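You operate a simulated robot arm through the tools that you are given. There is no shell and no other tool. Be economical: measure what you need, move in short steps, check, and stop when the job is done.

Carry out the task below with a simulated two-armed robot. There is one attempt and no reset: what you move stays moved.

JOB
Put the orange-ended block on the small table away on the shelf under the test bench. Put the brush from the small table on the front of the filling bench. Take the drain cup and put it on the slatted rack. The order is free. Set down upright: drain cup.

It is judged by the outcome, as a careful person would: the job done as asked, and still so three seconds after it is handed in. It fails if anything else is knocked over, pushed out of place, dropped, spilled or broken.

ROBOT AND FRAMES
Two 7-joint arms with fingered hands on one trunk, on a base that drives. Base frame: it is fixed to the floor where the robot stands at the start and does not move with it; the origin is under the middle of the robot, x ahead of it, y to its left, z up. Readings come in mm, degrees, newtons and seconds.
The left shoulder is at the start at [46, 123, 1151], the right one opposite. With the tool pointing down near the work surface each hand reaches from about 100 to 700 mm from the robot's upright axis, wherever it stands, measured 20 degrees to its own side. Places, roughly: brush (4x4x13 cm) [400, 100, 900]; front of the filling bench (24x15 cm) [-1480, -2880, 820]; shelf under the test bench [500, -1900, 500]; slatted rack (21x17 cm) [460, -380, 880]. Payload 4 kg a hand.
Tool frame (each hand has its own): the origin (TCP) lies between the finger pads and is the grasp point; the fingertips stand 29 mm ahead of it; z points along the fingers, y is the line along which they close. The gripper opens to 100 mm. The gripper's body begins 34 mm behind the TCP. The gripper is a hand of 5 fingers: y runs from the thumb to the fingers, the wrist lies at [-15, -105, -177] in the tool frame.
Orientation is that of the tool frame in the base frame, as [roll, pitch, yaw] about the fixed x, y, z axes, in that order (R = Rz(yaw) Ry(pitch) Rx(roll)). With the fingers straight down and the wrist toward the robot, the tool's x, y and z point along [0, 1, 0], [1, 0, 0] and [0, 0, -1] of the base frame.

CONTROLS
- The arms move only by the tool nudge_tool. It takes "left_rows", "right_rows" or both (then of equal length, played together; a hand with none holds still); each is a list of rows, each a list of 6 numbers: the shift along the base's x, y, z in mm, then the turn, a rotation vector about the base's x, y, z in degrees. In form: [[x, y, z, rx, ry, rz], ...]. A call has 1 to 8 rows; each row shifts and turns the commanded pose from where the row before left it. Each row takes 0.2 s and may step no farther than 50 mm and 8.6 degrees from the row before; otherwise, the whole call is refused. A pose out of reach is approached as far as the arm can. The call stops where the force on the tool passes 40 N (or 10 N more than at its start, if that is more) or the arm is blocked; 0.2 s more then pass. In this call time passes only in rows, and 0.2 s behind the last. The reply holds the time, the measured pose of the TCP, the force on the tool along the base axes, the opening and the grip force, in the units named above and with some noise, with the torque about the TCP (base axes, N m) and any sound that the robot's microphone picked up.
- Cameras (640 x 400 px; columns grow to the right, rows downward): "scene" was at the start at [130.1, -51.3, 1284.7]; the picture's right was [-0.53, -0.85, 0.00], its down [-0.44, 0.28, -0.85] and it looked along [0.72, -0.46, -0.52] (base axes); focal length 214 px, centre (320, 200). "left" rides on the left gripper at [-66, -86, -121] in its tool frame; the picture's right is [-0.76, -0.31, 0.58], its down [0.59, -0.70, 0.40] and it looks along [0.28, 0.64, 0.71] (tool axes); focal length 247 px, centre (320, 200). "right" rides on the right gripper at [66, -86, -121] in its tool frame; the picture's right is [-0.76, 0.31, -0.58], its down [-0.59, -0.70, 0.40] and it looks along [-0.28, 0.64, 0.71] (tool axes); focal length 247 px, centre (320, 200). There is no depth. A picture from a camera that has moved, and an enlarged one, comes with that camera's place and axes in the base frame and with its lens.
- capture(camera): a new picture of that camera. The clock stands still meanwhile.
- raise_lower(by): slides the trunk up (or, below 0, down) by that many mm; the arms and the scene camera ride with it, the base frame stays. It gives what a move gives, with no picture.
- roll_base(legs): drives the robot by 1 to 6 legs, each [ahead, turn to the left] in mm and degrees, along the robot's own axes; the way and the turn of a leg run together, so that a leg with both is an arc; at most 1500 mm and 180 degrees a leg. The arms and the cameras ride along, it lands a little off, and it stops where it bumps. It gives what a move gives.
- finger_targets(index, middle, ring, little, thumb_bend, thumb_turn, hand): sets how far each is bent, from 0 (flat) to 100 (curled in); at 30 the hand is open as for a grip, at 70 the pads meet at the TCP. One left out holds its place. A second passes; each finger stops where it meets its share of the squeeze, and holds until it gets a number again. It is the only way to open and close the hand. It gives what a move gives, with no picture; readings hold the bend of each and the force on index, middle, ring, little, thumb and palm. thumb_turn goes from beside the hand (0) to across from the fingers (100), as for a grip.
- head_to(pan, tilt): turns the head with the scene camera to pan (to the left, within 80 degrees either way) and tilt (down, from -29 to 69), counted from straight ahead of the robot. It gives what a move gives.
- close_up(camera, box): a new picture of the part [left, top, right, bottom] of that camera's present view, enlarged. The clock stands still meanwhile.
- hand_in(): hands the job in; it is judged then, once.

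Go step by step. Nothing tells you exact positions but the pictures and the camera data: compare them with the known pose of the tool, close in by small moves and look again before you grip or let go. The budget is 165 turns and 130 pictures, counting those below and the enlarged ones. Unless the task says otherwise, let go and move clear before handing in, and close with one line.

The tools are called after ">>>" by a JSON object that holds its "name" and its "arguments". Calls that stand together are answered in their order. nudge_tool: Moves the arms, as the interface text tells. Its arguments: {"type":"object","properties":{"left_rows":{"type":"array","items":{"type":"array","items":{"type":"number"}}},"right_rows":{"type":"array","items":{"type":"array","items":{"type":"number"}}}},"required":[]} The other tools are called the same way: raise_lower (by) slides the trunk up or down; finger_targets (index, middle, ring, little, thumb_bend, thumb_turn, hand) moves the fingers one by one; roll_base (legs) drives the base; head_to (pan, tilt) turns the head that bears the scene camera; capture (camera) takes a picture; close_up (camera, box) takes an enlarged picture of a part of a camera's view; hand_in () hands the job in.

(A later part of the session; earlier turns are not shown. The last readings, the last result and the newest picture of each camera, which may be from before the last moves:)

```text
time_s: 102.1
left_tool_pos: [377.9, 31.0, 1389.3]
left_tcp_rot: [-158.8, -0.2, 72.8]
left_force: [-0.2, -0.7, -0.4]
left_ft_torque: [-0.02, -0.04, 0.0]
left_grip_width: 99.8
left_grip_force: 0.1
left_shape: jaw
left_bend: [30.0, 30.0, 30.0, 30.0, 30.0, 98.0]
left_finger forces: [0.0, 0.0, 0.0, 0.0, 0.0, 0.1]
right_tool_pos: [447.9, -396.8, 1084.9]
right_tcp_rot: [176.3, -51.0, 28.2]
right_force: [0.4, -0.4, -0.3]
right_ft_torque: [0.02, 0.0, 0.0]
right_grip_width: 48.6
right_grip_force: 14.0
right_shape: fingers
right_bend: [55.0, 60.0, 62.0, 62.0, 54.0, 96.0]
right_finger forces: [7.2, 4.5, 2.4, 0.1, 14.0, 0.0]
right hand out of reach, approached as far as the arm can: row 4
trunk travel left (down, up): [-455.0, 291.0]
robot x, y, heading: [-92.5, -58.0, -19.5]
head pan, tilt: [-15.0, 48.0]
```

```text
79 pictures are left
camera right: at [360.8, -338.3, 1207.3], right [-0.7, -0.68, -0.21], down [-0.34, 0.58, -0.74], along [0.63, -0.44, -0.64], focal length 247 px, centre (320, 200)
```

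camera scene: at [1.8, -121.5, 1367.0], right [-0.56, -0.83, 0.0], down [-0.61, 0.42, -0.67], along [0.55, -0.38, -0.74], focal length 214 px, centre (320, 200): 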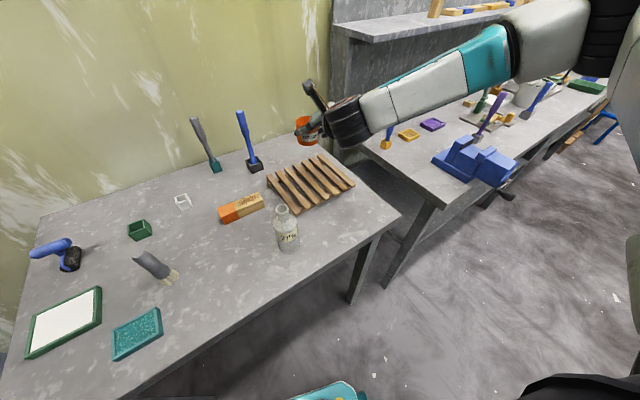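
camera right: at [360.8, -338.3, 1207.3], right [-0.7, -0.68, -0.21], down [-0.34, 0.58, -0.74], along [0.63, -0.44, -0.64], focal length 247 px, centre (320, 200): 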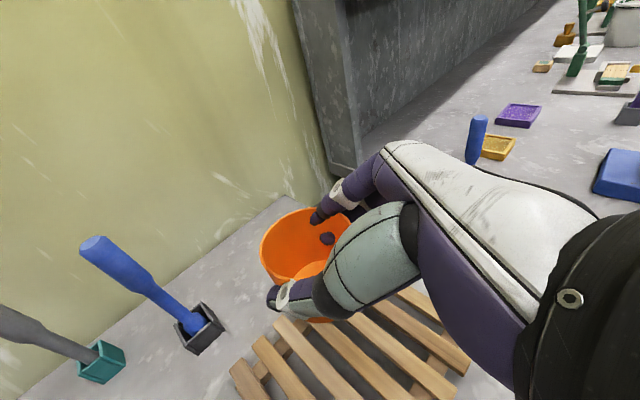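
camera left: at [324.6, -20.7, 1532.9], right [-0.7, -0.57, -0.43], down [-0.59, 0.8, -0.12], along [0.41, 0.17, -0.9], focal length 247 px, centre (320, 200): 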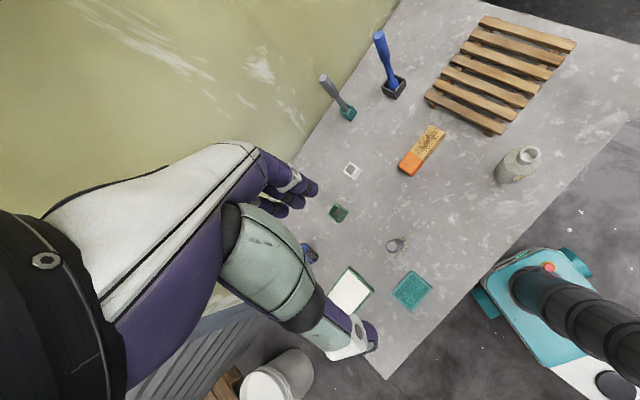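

The arm's own limit is reached at z≈1085; I continue with the trunk, watching the tilt.

>>> {"name": "raise_lower", "arguments": {"by": -70}}

>>> {"name": "capture", "arguments": {"camera": "scene"}}

```text
time_s: 103.2
left_tool_pos: [379.4, 31.6, 1319.9]
left_tcp_rot: [-158.8, -0.2, 72.6]
left_force: [-0.2, -0.7, 0.6]
left_ft_torque: [-0.02, 0.0, -0.01]
left_grip_width: 99.8
left_grip_force: 0.1
left_shape: jaw
left_bend: [30.0, 30.0, 30.0, 30.0, 30.0, 98.0]
left_finger forces: [0.0, 0.0, 0.1, 0.0, 0.1, 0.0]
right_tool_pos: [445.7, -393.8, 1016.2]
right_tcp_rot: [175.9, -51.3, 28.4]
right_force: [-0.6, -0.5, 0.2]
right_ft_torque: [-0.02, 0.04, -0.01]
right_grip_width: 48.6
right_grip_force: 13.8
right_shape: fingers
right_bend: [55.0, 60.0, 62.0, 62.0, 54.0, 96.0]
right_finger forces: [7.2, 4.5, 2.3, 0.0, 14.0, 0.0]
trunk travel left (down, up): [-385.0, 361.0]
robot x, y, heading: [-96.2, -60.0, -19.5]
head pan, tilt: [-15.0, 48.0]
```

```text
78 pictures are left
camera scene: at [12.5, -124.5, 1296.2], right [-0.56, -0.83, 0.0], down [-0.61, 0.42, -0.67], along [0.55, -0.38, -0.74], focal length 214 px, centre (320, 200)
```

scene: 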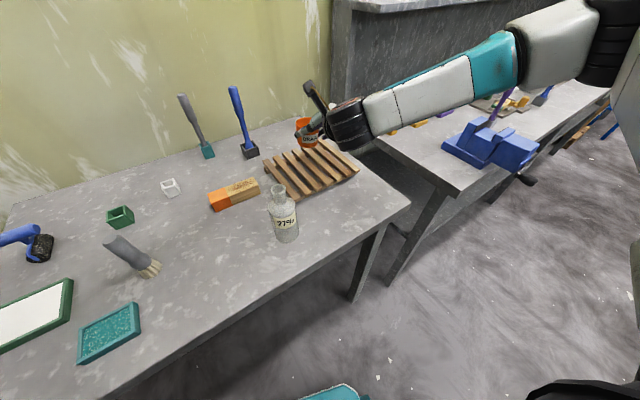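

>>> {"name": "raise_lower", "arguments": {"by": -50}}

>>> {"name": "close_up", "arguments": {"camera": "scene", "box": [240, 60, 440, 220]}}

>>> {"name": "capture", "arguments": {"camera": "right"}}

```text
time_s: 104.1
left_tool_pos: [377.8, 30.9, 1270.8]
left_tcp_rot: [-158.9, -0.2, 72.7]
left_force: [0.4, 0.4, 0.2]
left_ft_torque: [0.01, -0.03, 0.0]
left_grip_width: 100.1
left_grip_force: 0.1
left_shape: jaw
left_bend: [30.0, 30.0, 30.0, 30.0, 30.0, 98.0]
left_finger forces: [0.0, 0.1, 0.0, 0.1, 0.0, 0.0]
right_tool_pos: [446.9, -394.9, 967.0]
right_tcp_rot: [176.2, -51.3, 28.3]
right_force: [-0.7, 0.5, -0.5]
right_ft_torque: [0.0, 0.0, -0.02]
right_grip_width: 48.3
right_grip_force: 13.5
right_shape: fingers
right_bend: [55.0, 60.0, 62.0, 62.0, 54.0, 96.0]
right_finger forces: [7.3, 4.5, 2.4, 0.0, 13.9, 0.0]
trunk travel left (down, up): [-335.0, 411.0]
robot x, y, heading: [-99.2, -62.2, -19.5]
head pan, tilt: [-15.0, 48.0]
```

```text
2.50 times, centred on (340, 140) of scene
camera zoom: at [22.8, -128.2, 1245.3], right [-0.56, -0.83, 0.0], down [-0.61, 0.42, -0.67], along [0.55, -0.38, -0.74], focal length 536 px, centre (270, 350)
```

zoom: 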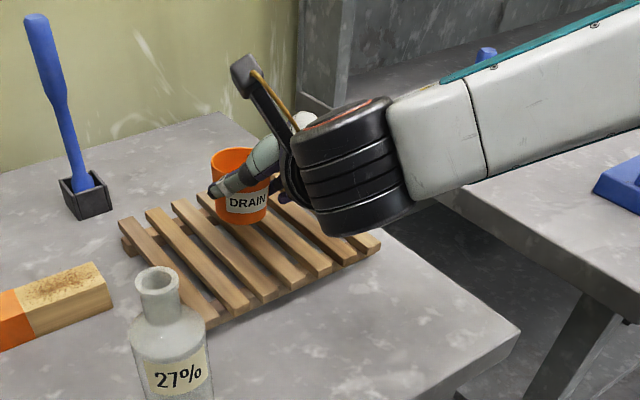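

```text
76 pictures are left
camera right: at [360.2, -335.7, 1089.0], right [-0.7, -0.68, -0.22], down [-0.34, 0.58, -0.74], along [0.63, -0.44, -0.64], focal length 247 px, centre (320, 200)
```

right: 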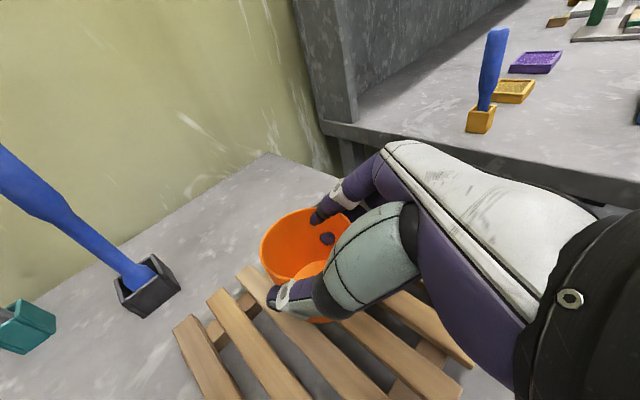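

The cup is centred over the rack, about 35–40 mm above it. Lowering on.

>>> {"name": "raise_lower", "arguments": {"by": -22}}

>>> {"name": "close_up", "arguments": {"camera": "scene", "box": [270, 60, 410, 160]}}

```text
time_s: 104.8
left_tool_pos: [378.8, 30.1, 1247.8]
left_tcp_rot: [-158.8, -0.2, 72.6]
left_force: [-0.1, 0.3, -0.1]
left_ft_torque: [-0.01, 0.0, -0.01]
left_grip_width: 100.0
left_grip_force: 0.0
left_shape: jaw
left_bend: [30.0, 30.0, 30.0, 30.0, 30.0, 98.0]
left_finger forces: [0.0, 0.0, 0.0, 0.0, 0.0, 0.0]
right_tool_pos: [447.0, -396.7, 943.7]
right_tcp_rot: [176.1, -51.2, 28.2]
right_force: [-0.2, 0.4, 0.3]
right_ft_torque: [0.04, 0.01, -0.01]
right_grip_width: 48.6
right_grip_force: 13.9
right_shape: fingers
right_bend: [55.0, 60.0, 62.0, 62.0, 54.0, 95.0]
right_finger forces: [7.5, 4.5, 2.4, 0.0, 14.3, 0.0]
trunk travel left (down, up): [-313.0, 433.0]
robot x, y, heading: [-92.0, -63.6, -19.6]
head pan, tilt: [-15.0, 48.0]
```

```text
4.00 times, centred on (340, 110) of scene
camera zoom: at [28.2, -130.2, 1222.7], right [-0.56, -0.83, 0.0], down [-0.61, 0.42, -0.67], along [0.55, -0.38, -0.74], focal length 858 px, centre (240, 560)
```

zoom: 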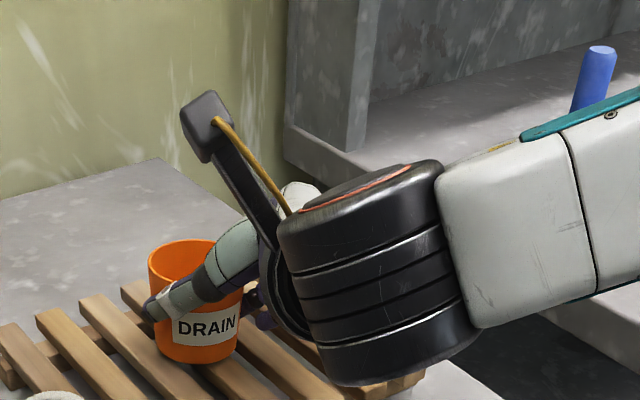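

>>> {"name": "raise_lower", "arguments": {"by": -9}}

>>> {"name": "raise_lower", "arguments": {"by": -5}}

>>> {"name": "close_up", "arguments": {"camera": "scene", "box": [270, 60, 410, 160]}}

```text
time_s: 105.4
left_tool_pos: [378.0, 31.6, 1238.7]
left_tcp_rot: [-158.8, -0.2, 72.8]
left_force: [0.2, -0.1, -0.6]
left_ft_torque: [-0.01, 0.0, 0.03]
left_grip_width: 99.8
left_grip_force: 0.1
left_shape: jaw
left_bend: [30.0, 30.0, 30.0, 30.0, 30.0, 98.0]
left_finger forces: [0.0, 0.0, 0.0, 0.0, 0.0, 0.0]
right_tool_pos: [446.5, -395.7, 937.1]
right_tcp_rot: [175.7, -51.4, 28.6]
right_force: [-0.6, -0.2, 11.8]
right_ft_torque: [-0.08, -0.21, -0.04]
right_grip_width: 47.5
right_grip_force: 14.3
right_shape: fingers
right_bend: [56.0, 60.0, 63.0, 62.0, 54.0, 94.0]
right_finger forces: [6.2, 5.0, 3.4, 0.0, 15.1, 0.0]
trunk travel left (down, up): [-304.0, 442.0]
robot x, y, heading: [-96.3, -63.3, -19.2]
head pan, tilt: [-15.0, 48.0]
```

```text
time_s: 105.9
left_tool_pos: [377.7, 31.5, 1234.4]
left_tcp_rot: [-159.0, -0.2, 72.7]
left_force: [0.3, 0.5, -0.6]
left_ft_torque: [-0.01, 0.02, 0.02]
left_grip_width: 99.8
left_grip_force: 0.1
left_shape: jaw
left_bend: [30.0, 30.0, 30.0, 30.0, 30.0, 98.0]
left_finger forces: [0.0, 0.0, 0.1, 0.0, 0.1, 0.0]
right_tool_pos: [446.4, -396.1, 931.5]
right_tcp_rot: [175.8, -51.3, 28.4]
right_force: [-0.2, -1.9, 16.4]
right_ft_torque: [-0.39, -0.11, -0.02]
right_grip_width: 43.3
right_grip_force: 16.9
right_shape: fingers
right_bend: [57.0, 61.0, 62.0, 63.0, 55.0, 95.0]
right_finger forces: [4.6, 3.8, 7.3, 6.7, 10.4, 0.0]
trunk travel left (down, up): [-299.0, 447.0]
robot x, y, heading: [-99.5, -63.9, -19.2]
head pan, tilt: [-15.0, 48.0]
```

```text
4.00 times, centred on (340, 110) of scene
camera zoom: at [30.9, -130.8, 1208.6], right [-0.56, -0.83, 0.0], down [-0.61, 0.42, -0.67], along [0.55, -0.38, -0.74], focal length 858 px, centre (240, 560)
```

zoom: 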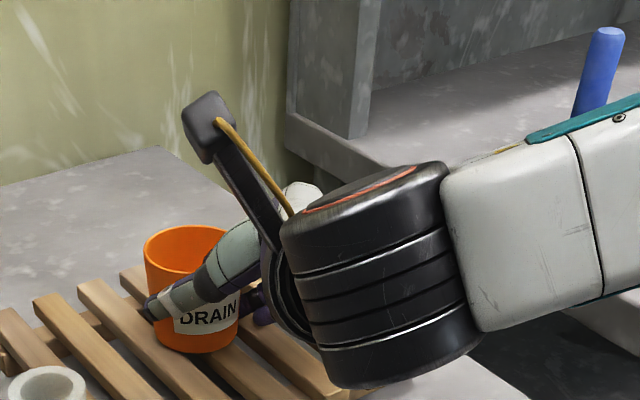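

The cup has seated on the slats. I ease the pressure, then open the hand gently.

>>> {"name": "raise_lower", "arguments": {"by": 5}}

>>> {"name": "finger_targets", "arguments": {"hand": "right", "index": 48, "middle": 48, "ring": 48, "little": 48, "thumb_bend": 47}}

>>> {"name": "finger_targets", "arguments": {"hand": "right", "index": 30, "middle": 30, "ring": 30, "little": 30, "thumb_bend": 30}}

>>> {"name": "capture", "arguments": {"camera": "right"}}

>>> {"name": "close_up", "arguments": {"camera": "scene", "box": [270, 60, 410, 160]}}

```text
time_s: 106.5
left_tool_pos: [378.0, 31.4, 1238.9]
left_tcp_rot: [-158.8, -0.2, 72.7]
left_force: [-0.3, -0.2, 0.3]
left_ft_torque: [0.03, 0.02, -0.02]
left_grip_width: 100.0
left_grip_force: 0.0
left_shape: jaw
left_bend: [30.0, 30.0, 30.0, 30.0, 30.0, 98.0]
left_finger forces: [0.0, 0.0, 0.0, 0.1, 0.0, 0.0]
right_tool_pos: [445.0, -395.6, 933.8]
right_tcp_rot: [176.3, -51.1, 28.1]
right_force: [-0.3, 0.1, 3.7]
right_ft_torque: [-0.11, 0.05, -0.04]
right_grip_width: 43.5
right_grip_force: 12.6
right_shape: fingers
right_bend: [57.0, 62.0, 63.0, 62.0, 55.0, 95.0]
right_finger forces: [5.1, 3.8, 2.1, 4.2, 10.6, 0.1]
trunk travel left (down, up): [-304.0, 442.0]
robot x, y, heading: [-99.2, -63.1, -19.4]
head pan, tilt: [-15.0, 48.0]
```

```text
time_s: 107.5
left_tool_pos: [379.8, 30.5, 1238.5]
left_tcp_rot: [-158.8, -0.2, 72.7]
left_force: [-0.1, 0.0, 0.5]
left_ft_torque: [0.01, 0.01, 0.01]
left_grip_width: 100.2
left_grip_force: 0.1
left_shape: jaw
left_bend: [30.0, 30.0, 30.0, 30.0, 30.0, 98.0]
left_finger forces: [0.0, 0.0, 0.0, 0.1, 0.1, 0.0]
right_tool_pos: [446.5, -395.7, 934.1]
right_tcp_rot: [176.2, -51.1, 28.2]
right_force: [-0.5, -1.1, -0.6]
right_ft_torque: [0.02, 0.0, 0.0]
right_grip_width: 56.2
right_grip_force: 0.1
right_shape: fingers
right_bend: [48.0, 48.0, 48.0, 48.0, 47.0, 98.0]
right_finger forces: [0.0, 0.1, 0.1, 0.0, 0.1, 0.1]
trunk travel left (down, up): [-304.0, 442.0]
robot x, y, heading: [-98.1, -63.1, -19.0]
head pan, tilt: [-15.0, 48.0]
```

```text
time_s: 108.5
left_tool_pos: [380.2, 31.5, 1237.8]
left_tcp_rot: [-158.8, -0.2, 72.7]
left_force: [0.4, 0.0, -0.4]
left_ft_torque: [-0.02, 0.04, 0.01]
left_grip_width: 100.1
left_grip_force: 0.1
left_shape: jaw
left_bend: [30.0, 30.0, 30.0, 30.0, 30.0, 98.0]
left_finger forces: [0.0, 0.0, 0.1, 0.1, 0.0, 0.0]
right_tool_pos: [447.2, -395.9, 935.1]
right_tcp_rot: [176.3, -51.1, 28.0]
right_force: [-0.5, -1.0, -0.1]
right_ft_torque: [0.02, 0.02, 0.01]
right_grip_width: 98.4
right_grip_force: 0.1
right_shape: fingers
right_bend: [30.0, 30.0, 30.0, 30.0, 30.0, 98.0]
right_finger forces: [0.0, 0.0, 0.0, 0.0, 0.1, 0.0]
trunk travel left (down, up): [-304.0, 442.0]
robot x, y, heading: [-95.1, -63.4, -19.0]
head pan, tilt: [-15.0, 48.0]
```

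```text
73 pictures are left
camera right: at [360.7, -336.1, 1057.4], right [-0.7, -0.68, -0.22], down [-0.34, 0.58, -0.74], along [0.63, -0.44, -0.64], focal length 247 px, centre (320, 200)
```

right: 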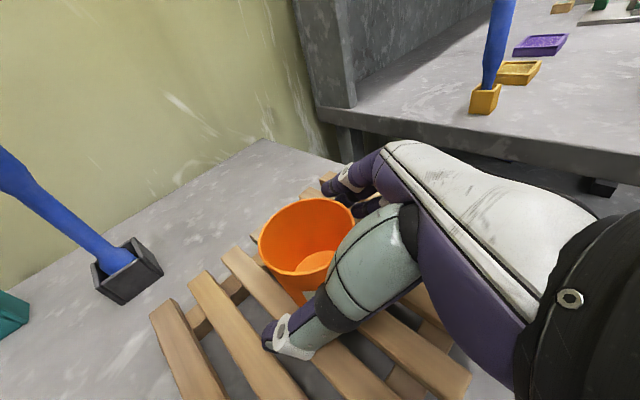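

```text
4.00 times, centred on (340, 110) of scene
camera zoom: at [30.8, -131.0, 1213.4], right [-0.56, -0.83, 0.0], down [-0.61, 0.42, -0.67], along [0.55, -0.38, -0.74], focal length 858 px, centre (240, 560)
```

zoom: 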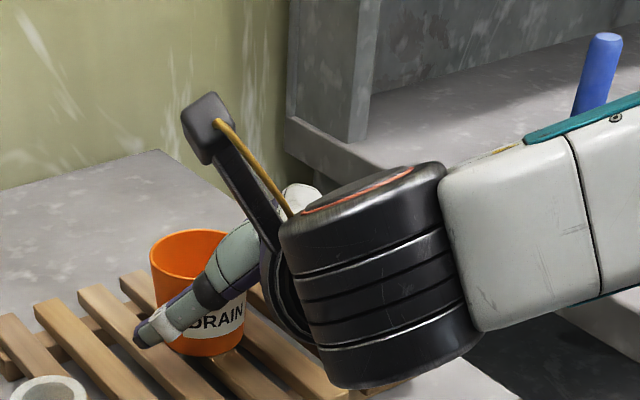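

The cup stands upright on the rack. I withdraw the hand back along its fingers.

>>> {"name": "nudge_tool", "arguments": {"right_rows": [[-14, -6, 12, 0, 0, 0], [-14, -6, 12, 0, 0, 0], [-14, -6, 13, 0, 0, 0], [-14, -6, 13, 0, 0, 0], [-14, -6, 13, 0, 0, 0]]}}

>>> {"name": "close_up", "arguments": {"camera": "scene", "box": [240, 60, 440, 220]}}

```text
time_s: 109.7
left_tool_pos: [378.8, 30.8, 1239.2]
left_tcp_rot: [-158.8, -0.2, 72.8]
left_force: [0.3, -0.6, -0.1]
left_ft_torque: [-0.04, 0.01, -0.03]
left_grip_width: 99.9
left_grip_force: 0.0
left_shape: jaw
left_bend: [30.0, 30.0, 30.0, 30.0, 30.0, 98.0]
left_finger forces: [0.0, 0.1, 0.0, 0.0, 0.0, 0.0]
right_tool_pos: [375.5, -425.2, 997.7]
right_tcp_rot: [176.0, -51.3, 28.2]
right_force: [-0.1, 0.1, 0.9]
right_ft_torque: [0.01, -0.01, -0.01]
right_grip_width: 98.4
right_grip_force: 0.1
right_shape: fingers
right_bend: [30.0, 30.0, 30.0, 30.0, 30.0, 98.0]
right_finger forces: [0.0, 0.0, 0.0, 0.1, 0.0, 0.1]
trunk travel left (down, up): [-304.0, 442.0]
robot x, y, heading: [-95.3, -64.9, -19.3]
head pan, tilt: [-15.0, 48.0]
```

```text
2.50 times, centred on (340, 140) of scene
camera zoom: at [30.4, -131.0, 1213.5], right [-0.56, -0.83, 0.0], down [-0.61, 0.42, -0.67], along [0.55, -0.38, -0.74], focal length 536 px, centre (270, 350)
```

zoom: 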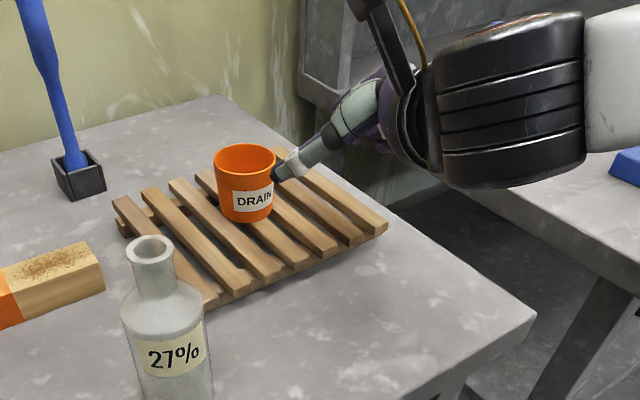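

The drain cup is done. Next I raise the trunk, back off and straighten to face the table, then return both hands to a fingers-down pose.

>>> {"name": "raise_lower", "arguments": {"by": 120}}

>>> {"name": "roll_base", "arguments": {"legs": [[-220, 0], [0, 19.3]]}}

>>> {"name": "nudge_tool", "arguments": {"left_rows": [[0, -5, -15, 0, -7, 0], [0, -5, -15, 0, -7, 0], [0, -5, -15, 0, -7, 0], [0, 0, 0, 0, 0, 0], [0, 0, 0, 0, 0, 0], [0, 0, 0, 0, 0, 0], [0, 0, 0, 0, 0, 0], [0, 0, 0, 0, 0, 0]], "right_rows": [[0, 0, 0, -5.92, 2.79, 5.11], [0, 0, 0, -5.92, 2.79, 5.11], [0, 0, 0, -5.92, 2.79, 5.11], [0, 0, 0, -5.92, 2.79, 5.11], [0, 0, 0, -5.92, 2.79, 5.11], [0, 0, 0, -5.92, 2.79, 5.11], [0, 0, 0, -5.92, 2.79, 5.11], [0, 0, 0, -5.92, 2.79, 5.11]]}}

>>> {"name": "head_to", "arguments": {"pan": 0, "tilt": 45}}

>>> {"name": "capture", "arguments": {"camera": "scene"}}

```text
time_s: 111.2
left_tool_pos: [379.9, 31.3, 1358.9]
left_tcp_rot: [-158.8, -0.3, 72.7]
left_force: [0.0, 1.0, -0.2]
left_ft_torque: [0.0, -0.02, 0.0]
left_grip_width: 99.9
left_grip_force: 0.1
left_shape: jaw
left_bend: [30.0, 30.0, 30.0, 30.0, 30.0, 98.0]
left_finger forces: [0.0, 0.0, 0.0, 0.0, 0.0, 0.0]
right_tool_pos: [375.8, -425.2, 1116.1]
right_tcp_rot: [176.2, -51.1, 28.1]
right_force: [-1.3, 0.1, -0.9]
right_ft_torque: [0.02, 0.0, 0.02]
right_grip_width: 98.5
right_grip_force: 0.1
right_shape: fingers
right_bend: [30.0, 30.0, 30.0, 30.0, 30.0, 98.0]
right_finger forces: [0.0, 0.1, 0.0, 0.0, 0.0, 0.1]
trunk travel left (down, up): [-424.0, 322.0]
robot x, y, heading: [-93.7, -59.3, -19.8]
head pan, tilt: [-15.0, 48.0]
```

```text
time_s: 113.9
left_tool_pos: [112.3, 257.2, 1358.7]
left_tcp_rot: [-158.8, -0.3, 92.1]
left_force: [0.4, -0.1, -0.5]
left_ft_torque: [-0.01, -0.01, -0.01]
left_grip_width: 99.9
left_grip_force: 0.0
left_shape: jaw
left_bend: [30.0, 30.0, 30.0, 30.0, 30.0, 98.0]
left_finger forces: [0.0, 0.0, 0.0, 0.0, 0.1, 0.0]
right_tool_pos: [261.4, -174.1, 1118.5]
right_tcp_rot: [176.1, -51.1, 47.9]
right_force: [-0.2, 0.3, 0.0]
right_ft_torque: [0.01, 0.0, -0.01]
right_grip_width: 98.4
right_grip_force: 0.0
right_shape: fingers
right_bend: [30.0, 30.0, 30.0, 30.0, 30.0, 98.0]
right_finger forces: [0.1, 0.0, 0.0, 0.0, 0.0, 0.1]
trunk travel left (down, up): [-424.0, 322.0]
robot x, y, heading: [-307.5, 11.6, 0.2]
head pan, tilt: [-15.0, 48.0]
```

```text
time_s: 115.7
left_tool_pos: [112.6, 241.9, 1314.3]
left_tcp_rot: [-179.8, 0.6, 92.2]
left_force: [-0.6, 0.4, 0.6]
left_ft_torque: [0.01, 0.01, -0.01]
left_grip_width: 100.0
left_grip_force: 0.2
left_shape: jaw
left_bend: [30.0, 30.0, 30.0, 30.0, 30.0, 98.0]
left_finger forces: [0.0, 0.0, 0.0, 0.1, 0.0, 0.0]
right_tool_pos: [261.5, -175.1, 1117.0]
right_tcp_rot: [-180.0, -0.2, 89.9]
right_force: [0.5, -0.1, -0.7]
right_ft_torque: [0.01, 0.0, -0.01]
right_grip_width: 98.6
right_grip_force: 0.1
right_shape: fingers
right_bend: [30.0, 30.0, 30.0, 30.0, 30.0, 98.0]
right_finger forces: [0.0, 0.0, 0.1, 0.1, 0.0, 0.1]
trunk travel left (down, up): [-424.0, 322.0]
robot x, y, heading: [-306.6, 8.3, 0.1]
head pan, tilt: [-15.0, 48.0]
```

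```text
time_s: 116.5
left_tool_pos: [113.1, 242.3, 1314.1]
left_tcp_rot: [-179.8, 0.7, 92.1]
left_force: [0.0, -0.6, -0.7]
left_ft_torque: [-0.02, -0.03, 0.0]
left_grip_width: 99.8
left_grip_force: 0.0
left_shape: jaw
left_bend: [30.0, 30.0, 30.0, 30.0, 30.0, 98.0]
left_finger forces: [0.0, 0.0, 0.0, 0.1, 0.0, 0.0]
right_tool_pos: [261.3, -173.0, 1117.2]
right_tcp_rot: [-179.9, -0.3, 89.8]
right_force: [0.2, 0.1, -0.5]
right_ft_torque: [0.0, -0.01, -0.03]
right_grip_width: 98.5
right_grip_force: 0.0
right_shape: fingers
right_bend: [30.0, 30.0, 30.0, 30.0, 30.0, 98.0]
right_finger forces: [0.0, 0.1, 0.0, 0.0, 0.1, 0.0]
trunk travel left (down, up): [-424.0, 322.0]
robot x, y, heading: [-303.7, 7.8, 0.2]
head pan, tilt: [0.0, 45.0]
```

```text
70 pictures are left
camera scene: at [-184.1, 9.4, 1339.8], right [0.01, -1.0, 0.0], down [-0.71, 0.0, -0.71], along [0.71, 0.0, -0.71], focal length 214 px, centre (320, 200)
```

scene: 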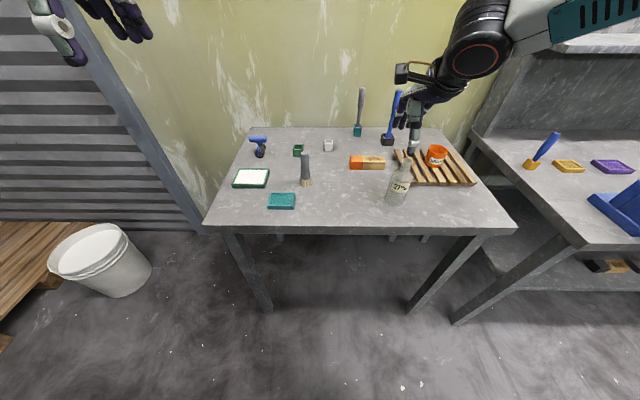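

Both hands point straight down again. The bottle would sit under the right forearm, so the left hand will take the block; I shift to about (0, −240).

>>> {"name": "nudge_tool", "arguments": {"left_rows": [[10, -40, -15, 0, 0, 0], [10, -40, -15, 0, 0, 0], [10, -40, -15, 0, 0, 0], [10, -40, -15, 0, 0, 0]], "right_rows": [[-35, -15, 15, 0, 0, 0], [-35, -15, 15, 0, 0, 0], [-35, -15, 15, 0, 0, 0], [-35, -15, 15, 0, 0, 0]]}}

>>> {"name": "roll_base", "arguments": {"legs": [[0, -39.4], [392, 0], [0, 39.2]]}}

>>> {"name": "head_to", "arguments": {"pan": 15, "tilt": 50}}

>>> {"name": "capture", "arguments": {"camera": "scene"}}

>>> {"name": "capture", "arguments": {"camera": "left"}}

```text
time_s: 117.5
left_tool_pos: [154.0, 78.3, 1253.4]
left_tcp_rot: [-179.8, 0.6, 92.2]
left_force: [-1.6, 0.1, -0.5]
left_ft_torque: [0.02, -0.02, 0.02]
left_grip_width: 100.1
left_grip_force: 0.1
left_shape: jaw
left_bend: [30.0, 30.0, 30.0, 30.0, 30.0, 98.0]
left_finger forces: [0.1, 0.0, 0.0, 0.0, 0.0, 0.0]
right_tool_pos: [124.2, -235.8, 1176.7]
right_tcp_rot: [180.0, -0.3, 90.0]
right_force: [0.7, -0.3, 0.7]
right_ft_torque: [0.03, -0.04, 0.01]
right_grip_width: 98.7
right_grip_force: 0.1
right_shape: fingers
right_bend: [30.0, 30.0, 30.0, 30.0, 30.0, 98.0]
right_finger forces: [0.1, 0.0, 0.0, 0.0, 0.0, 0.1]
trunk travel left (down, up): [-424.0, 322.0]
robot x, y, heading: [-305.7, 5.8, 0.5]
head pan, tilt: [0.0, 45.0]
```

```text
time_s: 123.8
left_tool_pos: [457.6, -178.7, 1251.9]
left_tcp_rot: [-179.8, 0.7, 91.4]
left_force: [0.6, 1.1, -0.2]
left_ft_torque: [0.02, 0.0, 0.02]
left_grip_width: 99.9
left_grip_force: 0.0
left_shape: jaw
left_bend: [30.0, 30.0, 30.0, 30.0, 30.0, 98.0]
left_finger forces: [0.0, 0.1, 0.0, 0.1, 0.0, 0.1]
right_tool_pos: [421.5, -492.6, 1176.6]
right_tcp_rot: [180.0, -0.2, 89.0]
right_force: [-0.5, 0.3, -0.1]
right_ft_torque: [-0.02, -0.03, 0.01]
right_grip_width: 98.3
right_grip_force: 0.0
right_shape: fingers
right_bend: [30.0, 30.0, 30.0, 30.0, 30.0, 98.0]
right_finger forces: [0.0, 0.1, 0.0, 0.0, 0.1, 0.0]
trunk travel left (down, up): [-424.0, 322.0]
robot x, y, heading: [-7.5, -241.8, -0.2]
head pan, tilt: [0.0, 45.0]
```

```text
time_s: 124.5
left_tool_pos: [456.9, -177.7, 1252.6]
left_tcp_rot: [-179.9, 0.6, 91.3]
left_force: [-0.2, -0.1, -0.7]
left_ft_torque: [-0.02, 0.0, -0.01]
left_grip_width: 99.8
left_grip_force: 0.0
left_shape: jaw
left_bend: [30.0, 30.0, 30.0, 30.0, 30.0, 98.0]
left_finger forces: [0.1, 0.0, 0.0, 0.0, 0.0, 0.0]
right_tool_pos: [422.1, -493.8, 1176.6]
right_tcp_rot: [180.0, -0.2, 89.0]
right_force: [-1.3, -0.8, 0.6]
right_ft_torque: [0.01, -0.02, 0.02]
right_grip_width: 98.6
right_grip_force: 0.1
right_shape: fingers
right_bend: [30.0, 30.0, 30.0, 30.0, 30.0, 98.0]
right_finger forces: [0.0, 0.0, 0.0, 0.1, 0.0, 0.1]
trunk travel left (down, up): [-424.0, 322.0]
robot x, y, heading: [-2.8, -244.9, -0.7]
head pan, tilt: [15.0, 50.0]
```

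```text
69 pictures are left
camera scene: at [110.7, -224.2, 1332.9], right [0.25, -0.97, 0.0], down [-0.74, -0.19, -0.64], along [0.62, 0.16, -0.77], focal length 214 px, centre (320, 200)
```

scene: 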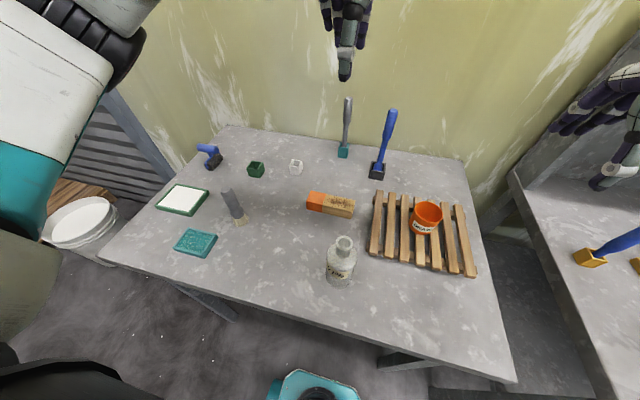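

```text
68 pictures are left
camera left: at [373.0, -243.9, 1374.5], right [-0.29, -0.77, -0.57], down [-0.72, 0.57, -0.4], along [0.63, 0.29, -0.72], focal length 247 px, centre (320, 200)
```

left: 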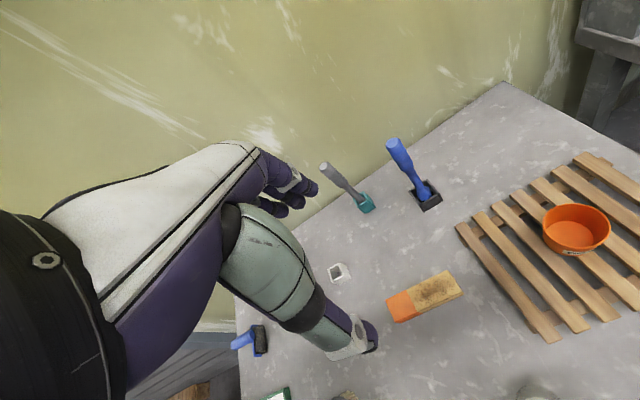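

The block is centred at about (476, −161), long axis along y, top near z 872. I lower the trunk and bring the left hand down above it.

>>> {"name": "raise_lower", "arguments": {"by": -140}}

>>> {"name": "nudge_tool", "arguments": {"left_rows": [[5, 5, -40, 0, 0, 1], [5, 5, -40, 0, 0, 1], [5, 5, -40, 0, 0, 0], [4, 2, -40, 0, 0, 0], [0, 0, -15, 0, 0, 0]]}}

>>> {"name": "capture", "arguments": {"camera": "left"}}

>>> {"name": "capture", "arguments": {"camera": "scene"}}

```text
time_s: 126.2
left_tool_pos: [455.4, -178.9, 1113.6]
left_tcp_rot: [-179.8, 0.7, 91.2]
left_force: [0.1, -0.1, -0.1]
left_ft_torque: [0.02, -0.03, -0.02]
left_grip_width: 100.0
left_grip_force: 0.1
left_shape: jaw
left_bend: [30.0, 30.0, 30.0, 30.0, 30.0, 98.0]
left_finger forces: [0.0, 0.0, 0.1, 0.0, 0.0, 0.1]
right_tool_pos: [421.6, -493.2, 1037.8]
right_tcp_rot: [-180.0, -0.2, 89.0]
right_force: [0.1, -0.7, 0.2]
right_ft_torque: [0.02, -0.01, -0.02]
right_grip_width: 98.7
right_grip_force: 0.0
right_shape: fingers
right_bend: [30.0, 30.0, 30.0, 30.0, 30.0, 98.0]
right_finger forces: [0.1, 0.0, 0.0, 0.0, 0.0, 0.0]
trunk travel left (down, up): [-284.0, 462.0]
robot x, y, heading: [-4.2, -241.3, -0.2]
head pan, tilt: [15.0, 50.0]
```

```text
time_s: 127.4
left_tool_pos: [471.6, -162.5, 952.3]
left_tcp_rot: [178.5, 0.7, 93.3]
left_force: [-0.4, -0.4, -0.2]
left_ft_torque: [-0.02, 0.0, -0.01]
left_grip_width: 100.0
left_grip_force: 0.0
left_shape: jaw
left_bend: [30.0, 30.0, 30.0, 30.0, 30.0, 98.0]
left_finger forces: [0.0, 0.0, 0.0, 0.1, 0.0, 0.0]
right_tool_pos: [415.5, -497.4, 1042.0]
right_tcp_rot: [179.4, -0.4, 89.0]
right_force: [0.4, -0.6, -0.6]
right_ft_torque: [-0.02, 0.02, 0.0]
right_grip_width: 98.8
right_grip_force: 0.1
right_shape: fingers
right_bend: [30.0, 30.0, 30.0, 30.0, 30.0, 98.0]
right_finger forces: [0.0, 0.0, 0.0, 0.0, 0.1, 0.1]
trunk travel left (down, up): [-284.0, 462.0]
robot x, y, heading: [-2.1, -242.3, -0.4]
head pan, tilt: [15.0, 50.0]
```

```text
67 pictures are left
camera left: at [388.0, -231.8, 1071.5], right [-0.25, -0.78, -0.58], down [-0.73, 0.54, -0.42], along [0.64, 0.31, -0.7], focal length 247 px, centre (320, 200)
```

left: 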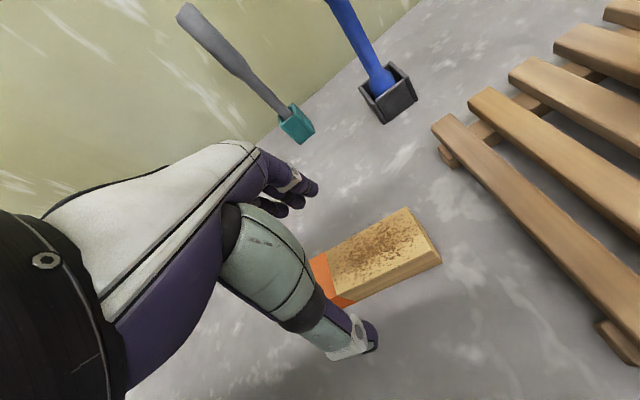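

```text
66 pictures are left
camera scene: at [134.6, -228.6, 1193.6], right [0.25, -0.97, 0.0], down [-0.74, -0.19, -0.65], along [0.63, 0.16, -0.76], focal length 214 px, centre (320, 200)
```

scene: 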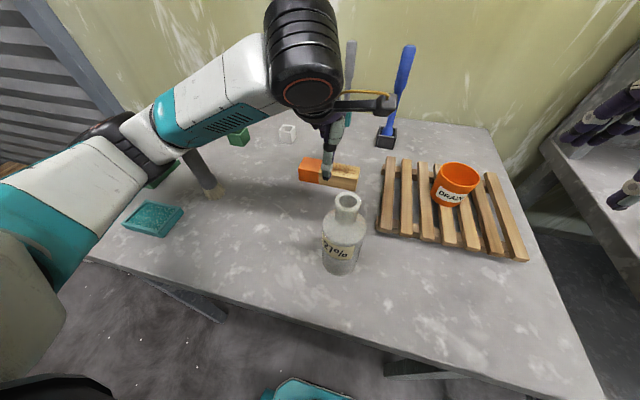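

The hand is centred over the block. I descend the remaining ~72 mm.

>>> {"name": "nudge_tool", "arguments": {"left_rows": [[2, 1, -30, 1, 0, 0], [2, 1, -25, 0, 0, 0], [0, 0, -16, 0, 0, 0]]}}

>>> {"name": "capture", "arguments": {"camera": "left"}}

>>> {"name": "close_up", "arguments": {"camera": "scene", "box": [240, 90, 420, 220]}}

```text
time_s: 128.2
left_tool_pos: [512.1, -95.6, 876.8]
left_tcp_rot: [176.8, 6.9, 92.2]
left_force: [-14.8, -23.8, 96.2]
left_ft_torque: [-2.72, -1.52, -1.67]
left_grip_width: 99.9
left_grip_force: 0.0
left_shape: jaw
left_bend: [28.0, 24.0, 25.0, 30.0, 5.0, 80.0]
left_finger forces: [28.8, 20.0, 17.3, 0.0, 29.6, 0.0]
right_tool_pos: [447.1, -395.8, 1038.1]
right_tcp_rot: [-179.6, 2.5, 91.3]
right_force: [0.8, 4.4, 0.6]
right_ft_torque: [-0.49, 0.05, -0.06]
right_grip_width: 98.9
right_grip_force: 0.0
right_shape: fingers
right_bend: [30.0, 30.0, 30.0, 30.0, 30.0, 97.0]
right_finger forces: [0.0, 0.0, 0.1, 0.0, 0.0, 0.0]
trunk travel left (down, up): [-284.0, 462.0]
robot x, y, heading: [-2.1, -241.3, -0.4]
head pan, tilt: [15.0, 50.0]
stopped in row 3 (left hand): the force on the tool passed its limit at 60 N (the readings are from after the stop); the commanded pose is now the measured one
```

```text
65 pictures are left
camera left: at [422.3, -150.5, 997.9], right [-0.24, -0.83, -0.5], down [-0.7, 0.51, -0.5], along [0.67, 0.23, -0.7], focal length 247 px, centre (320, 200)
```

left: 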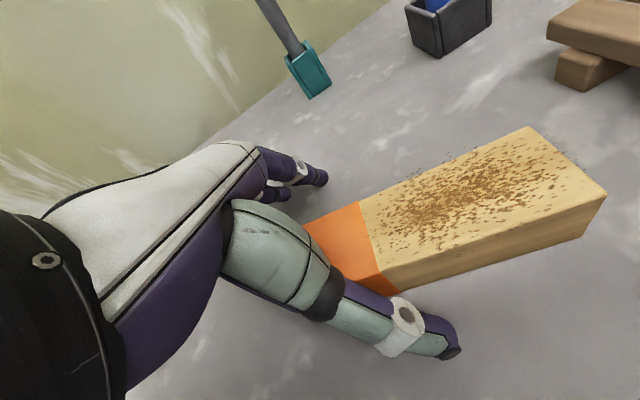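

```text
3.08 times, centred on (330, 155) of scene
camera zoom: at [136.9, -202.0, 1192.0], right [0.25, -0.97, 0.02], down [-0.74, -0.21, -0.64], along [0.62, 0.15, -0.77], focal length 660 px, centre (289, 338)
```

zoom: 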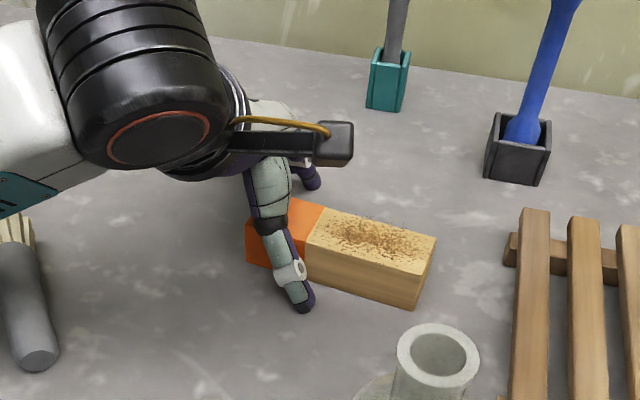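

The left arm met strong contact, and its elbow seems to have toppled the brush. I relieve upward at once and look.

>>> {"name": "nudge_tool", "arguments": {"left_rows": [[0, 0, 20, 0, 0, 0], [0, 0, 20, 0, 0, 0]]}}

>>> {"name": "capture", "arguments": {"camera": "scene"}}

```text
time_s: 129.0
left_tool_pos: [499.3, -99.9, 911.3]
left_tcp_rot: [178.5, 0.6, 94.8]
left_force: [1.9, 0.2, 0.0]
left_ft_torque: [-0.07, 0.08, -0.03]
left_grip_width: 100.1
left_grip_force: 0.0
left_shape: jaw
left_bend: [30.0, 30.0, 30.0, 30.0, 30.0, 98.0]
left_finger forces: [0.0, 0.0, 0.1, 0.0, 0.0, 0.0]
right_tool_pos: [429.9, -439.6, 1040.1]
right_tcp_rot: [179.1, -0.6, 89.8]
right_force: [2.2, -0.3, -1.1]
right_ft_torque: [-0.02, 0.09, -0.02]
right_grip_width: 99.0
right_grip_force: 0.1
right_shape: fingers
right_bend: [30.0, 30.0, 30.0, 30.0, 30.0, 98.0]
right_finger forces: [0.0, 0.1, 0.1, 0.1, 0.1, 0.1]
trunk travel left (down, up): [-284.0, 462.0]
robot x, y, heading: [-4.4, -199.3, 1.4]
head pan, tilt: [15.0, 50.0]
stopped in row 2 (left hand): the arm was blocked; the commanded pose is now the measured one
```

```text
63 pictures are left
camera scene: at [132.3, -181.9, 1191.4], right [0.28, -0.96, 0.0], down [-0.73, -0.22, -0.65], along [0.62, 0.18, -0.76], focal length 214 px, centre (320, 200)
```

scene: 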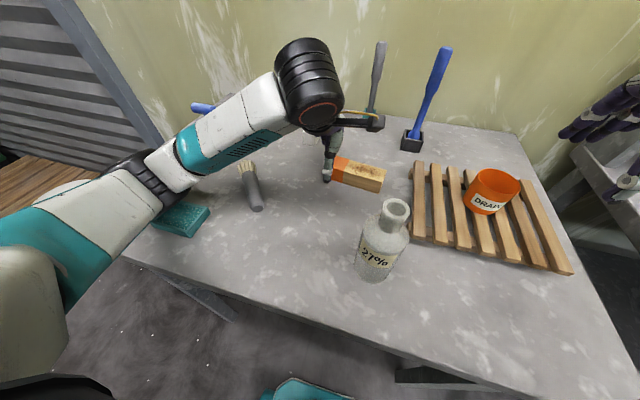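

The brush is now lying on its side near the middle; the left elbow may still be pressing on something. I raise the trunk and look again.

>>> {"name": "raise_lower", "arguments": {"by": 150}}

>>> {"name": "capture", "arguments": {"camera": "scene"}}

```text
time_s: 130.7
left_tool_pos: [500.7, -97.5, 1052.2]
left_tcp_rot: [179.6, 1.0, 94.8]
left_force: [0.6, -0.5, 0.3]
left_ft_torque: [-0.03, -0.02, -0.01]
left_grip_width: 100.1
left_grip_force: 0.0
left_shape: jaw
left_bend: [30.0, 30.0, 30.0, 30.0, 30.0, 98.0]
left_finger forces: [0.0, 0.0, 0.1, 0.1, 0.0, 0.0]
right_tool_pos: [438.0, -430.7, 1188.0]
right_tcp_rot: [179.7, -0.2, 90.4]
right_force: [0.4, -1.2, 0.5]
right_ft_torque: [-0.01, 0.0, 0.02]
right_grip_width: 98.8
right_grip_force: 0.1
right_shape: fingers
right_bend: [30.0, 30.0, 30.0, 30.0, 30.0, 98.0]
right_finger forces: [0.0, 0.0, 0.0, 0.0, 0.0, 0.1]
trunk travel left (down, up): [-434.0, 312.0]
robot x, y, heading: [-8.8, -201.7, 1.3]
head pan, tilt: [15.0, 50.0]
```

```text
62 pictures are left
camera scene: at [107.6, -180.8, 1342.9], right [0.28, -0.96, 0.0], down [-0.74, -0.21, -0.64], along [0.62, 0.18, -0.77], focal length 214 px, centre (320, 200)
```

scene: 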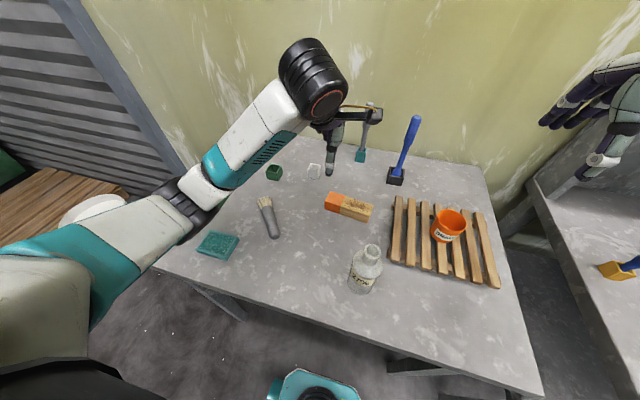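

The brush now lies at about (397, 50), pointing at 35°. With the trunk higher the elbow stays clear; I re-centre the left hand over the block and check.

>>> {"name": "nudge_tool", "arguments": {"left_rows": [[-7, -15, 0, 0, 0, -2.5], [-7, -15, 0, 0, 0, -2.5], [-7, -15, 0, 0, 0, -2.5], [-7, -15, 0, 0, 0, -2.5]]}}

>>> {"name": "capture", "arguments": {"camera": "left"}}

>>> {"name": "head_to", "arguments": {"pan": 40, "tilt": 45}}

>>> {"name": "capture", "arguments": {"camera": "scene"}}

```text
time_s: 131.7
left_tool_pos: [472.6, -158.4, 1053.0]
left_tcp_rot: [179.5, 1.1, 84.7]
left_force: [0.7, 0.2, 0.6]
left_ft_torque: [-0.03, 0.01, 0.0]
left_grip_width: 100.0
left_grip_force: 0.1
left_shape: jaw
left_bend: [30.0, 30.0, 30.0, 30.0, 30.0, 98.0]
left_finger forces: [0.0, 0.1, 0.1, 0.1, 0.0, 0.0]
right_tool_pos: [438.5, -430.4, 1187.8]
right_tcp_rot: [179.7, -0.2, 90.5]
right_force: [-0.8, 0.0, 0.1]
right_ft_torque: [0.01, 0.0, 0.02]
right_grip_width: 98.8
right_grip_force: 0.0
right_shape: fingers
right_bend: [30.0, 30.0, 30.0, 30.0, 30.0, 98.0]
right_finger forces: [0.0, 0.0, 0.1, 0.1, 0.1, 0.0]
trunk travel left (down, up): [-434.0, 312.0]
robot x, y, heading: [-4.2, -202.8, 1.3]
head pan, tilt: [15.0, 50.0]
```

```text
61 pictures are left
camera left: at [380.2, -212.6, 1173.5], right [-0.37, -0.74, -0.56], down [-0.64, 0.64, -0.42], along [0.67, 0.21, -0.71], focal length 247 px, centre (320, 200)
```

left: 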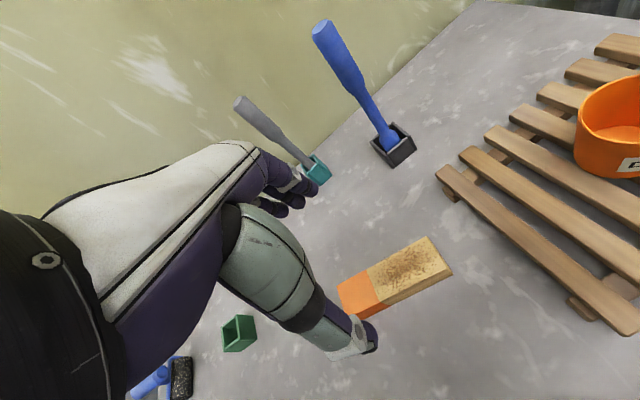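

```text
time_s: 132.6
left_tool_pos: [474.4, -153.0, 1052.3]
left_tcp_rot: [179.7, 1.1, 85.3]
left_force: [-0.4, 0.4, -1.0]
left_ft_torque: [-0.04, -0.03, -0.02]
left_grip_width: 100.0
left_grip_force: 0.1
left_shape: jaw
left_bend: [30.0, 30.0, 30.0, 30.0, 30.0, 98.0]
left_finger forces: [0.1, 0.1, 0.1, 0.1, 0.1, 0.1]
right_tool_pos: [443.9, -427.8, 1187.1]
right_tcp_rot: [179.8, -0.1, 90.8]
right_force: [0.1, -0.3, 0.1]
right_ft_torque: [0.02, 0.0, -0.01]
right_grip_width: 99.0
right_grip_force: 0.0
right_shape: fingers
right_bend: [30.0, 30.0, 30.0, 30.0, 30.0, 98.0]
right_finger forces: [0.1, 0.0, 0.0, 0.1, 0.0, 0.0]
trunk travel left (down, up): [-434.0, 312.0]
robot x, y, heading: [-3.2, -203.4, 2.3]
head pan, tilt: [40.0, 45.0]
```

```text
60 pictures are left
camera scene: at [96.4, -147.4, 1349.8], right [0.67, -0.74, 0.0], down [-0.53, -0.47, -0.71], along [0.53, 0.47, -0.71], focal length 214 px, centre (320, 200)
```

scene: 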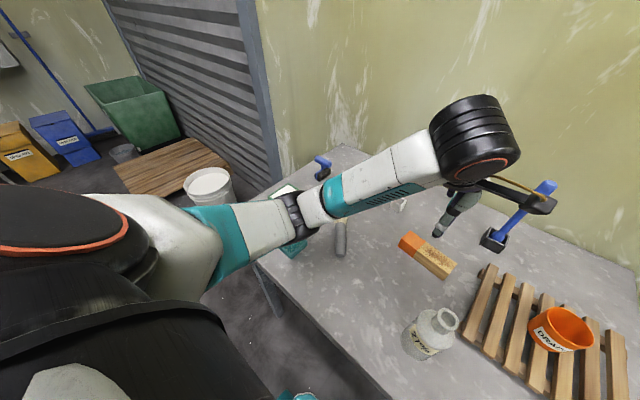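

Tray and blue tool look undisturbed, and the elbow has room. I descend on the block.

>>> {"name": "nudge_tool", "arguments": {"left_rows": [[1.5, -1, -35, 0, 0, -1], [1.5, -1, -35, 0, 0, -1], [1.5, -1, -35, 0, 0, 0], [1.5, 0, -35, 0, 0, 0]]}}

>>> {"name": "capture", "arguments": {"camera": "left"}}

>>> {"name": "capture", "arguments": {"camera": "scene"}}

```text
time_s: 133.6
left_tool_pos: [479.6, -160.6, 910.0]
left_tcp_rot: [179.7, 1.1, 83.0]
left_force: [-0.6, -0.3, 0.1]
left_ft_torque: [0.03, 0.02, -0.02]
left_grip_width: 100.0
left_grip_force: 0.1
left_shape: jaw
left_bend: [30.0, 30.0, 30.0, 30.0, 30.0, 98.0]
left_finger forces: [0.0, 0.1, 0.0, 0.0, 0.0, 0.0]
right_tool_pos: [441.8, -429.2, 1187.1]
right_tcp_rot: [179.7, -0.3, 90.7]
right_force: [-0.2, -0.1, -0.5]
right_ft_torque: [0.02, -0.03, 0.01]
right_grip_width: 98.8
right_grip_force: 0.1
right_shape: fingers
right_bend: [30.0, 30.0, 30.0, 30.0, 30.0, 98.0]
right_finger forces: [0.0, 0.0, 0.1, 0.0, 0.0, 0.1]
trunk travel left (down, up): [-434.0, 312.0]
robot x, y, heading: [-4.7, -201.5, 1.2]
head pan, tilt: [40.0, 45.0]
```

```text
59 pictures are left
camera left: at [386.1, -211.3, 1031.8], right [-0.4, -0.72, -0.56], down [-0.62, 0.66, -0.42], along [0.68, 0.19, -0.71], focal length 247 px, centre (320, 200)
```

left: 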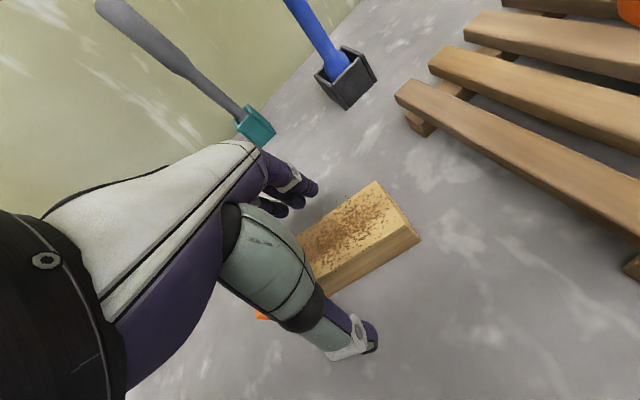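

```text
58 pictures are left
camera scene: at [96.1, -148.9, 1349.9], right [0.66, -0.75, 0.0], down [-0.53, -0.46, -0.71], along [0.53, 0.46, -0.71], focal length 214 px, centre (320, 200)
```

scene: 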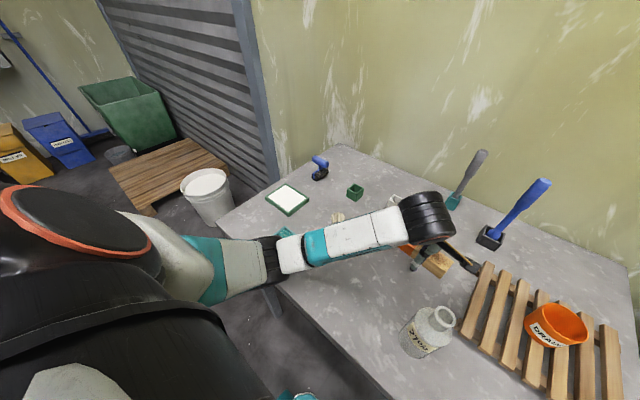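

>>> {"name": "nudge_tool", "arguments": {"left_rows": [[0, 0, -12, 0, 0, 0], [0, 0, -9, 0, 0, 0]]}}

>>> {"name": "finger_targets", "arguments": {"hand": "left", "index": 52, "middle": 52, "ring": 52, "little": 52, "thumb_bend": 52}}

>>> {"name": "finger_targets", "arguments": {"hand": "left", "index": 66, "middle": 66, "ring": 66, "little": 66, "thumb_bend": 66}}

>>> {"name": "capture", "arguments": {"camera": "left"}}

```text
time_s: 134.2
left_tool_pos: [480.7, -166.2, 890.3]
left_tcp_rot: [179.6, 1.1, 82.3]
left_force: [0.1, -0.1, 0.0]
left_ft_torque: [-0.01, 0.0, -0.01]
left_grip_width: 100.1
left_grip_force: 0.1
left_shape: jaw
left_bend: [30.0, 30.0, 30.0, 30.0, 30.0, 98.0]
left_finger forces: [0.1, 0.1, 0.0, 0.0, 0.0, 0.0]
right_tool_pos: [436.9, -436.9, 1188.4]
right_tcp_rot: [179.8, -0.3, 89.9]
right_force: [0.2, -0.4, -0.2]
right_ft_torque: [0.02, 0.02, -0.01]
right_grip_width: 98.8
right_grip_force: 0.1
right_shape: fingers
right_bend: [30.0, 30.0, 30.0, 30.0, 30.0, 98.0]
right_finger forces: [0.1, 0.0, 0.1, 0.0, 0.0, 0.0]
trunk travel left (down, up): [-434.0, 312.0]
robot x, y, heading: [-5.0, -201.8, 1.3]
head pan, tilt: [40.0, 45.0]
```

```text
time_s: 135.2
left_tool_pos: [479.5, -160.3, 892.4]
left_tcp_rot: [179.3, 1.2, 83.1]
left_force: [-2.1, -3.7, 28.5]
left_ft_torque: [-0.03, 1.18, 0.13]
left_grip_width: 55.5
left_grip_force: 13.8
left_shape: fingers
left_bend: [52.0, 52.0, 52.0, 52.0, 49.0, 95.0]
left_finger forces: [0.0, 2.3, 0.0, 0.1, 25.7, 0.0]
right_tool_pos: [440.9, -428.8, 1189.1]
right_tcp_rot: [179.7, -0.2, 90.9]
right_force: [0.2, -1.0, -0.6]
right_ft_torque: [0.03, -0.02, -0.01]
right_grip_width: 98.7
right_grip_force: 0.1
right_shape: fingers
right_bend: [30.0, 30.0, 30.0, 30.0, 30.0, 98.0]
right_finger forces: [0.0, 0.1, 0.2, 0.0, 0.1, 0.0]
trunk travel left (down, up): [-434.0, 312.0]
robot x, y, heading: [-2.7, -202.3, 1.6]
head pan, tilt: [40.0, 45.0]
```

```text
time_s: 136.2
left_tool_pos: [478.5, -162.1, 892.5]
left_tcp_rot: [179.3, 1.1, 82.7]
left_force: [-5.4, -2.3, 35.3]
left_ft_torque: [0.11, 1.68, 0.06]
left_grip_width: 37.7
left_grip_force: 20.2
left_shape: fingers
left_bend: [65.0, 65.0, 65.0, 66.0, 55.0, 96.0]
left_finger forces: [1.0, 0.8, 0.3, 0.0, 37.9, 0.0]
right_tool_pos: [437.9, -431.0, 1188.7]
right_tcp_rot: [179.6, -0.2, 90.5]
right_force: [-0.7, 0.7, -0.4]
right_ft_torque: [-0.02, 0.01, 0.01]
right_grip_width: 98.8
right_grip_force: 0.1
right_shape: fingers
right_bend: [30.0, 30.0, 30.0, 30.0, 30.0, 98.0]
right_finger forces: [0.0, 0.0, 0.1, 0.1, 0.0, 0.1]
trunk travel left (down, up): [-434.0, 312.0]
robot x, y, heading: [-7.7, -202.2, 1.2]
head pan, tilt: [40.0, 45.0]
```

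```text
57 pictures are left
camera left: at [383.3, -212.8, 1013.9], right [-0.39, -0.72, -0.57], down [-0.62, 0.66, -0.42], along [0.68, 0.18, -0.71], focal length 247 px, centre (320, 200)
```

left: 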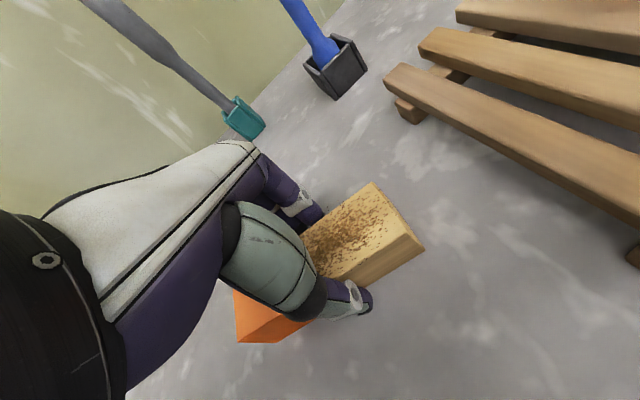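

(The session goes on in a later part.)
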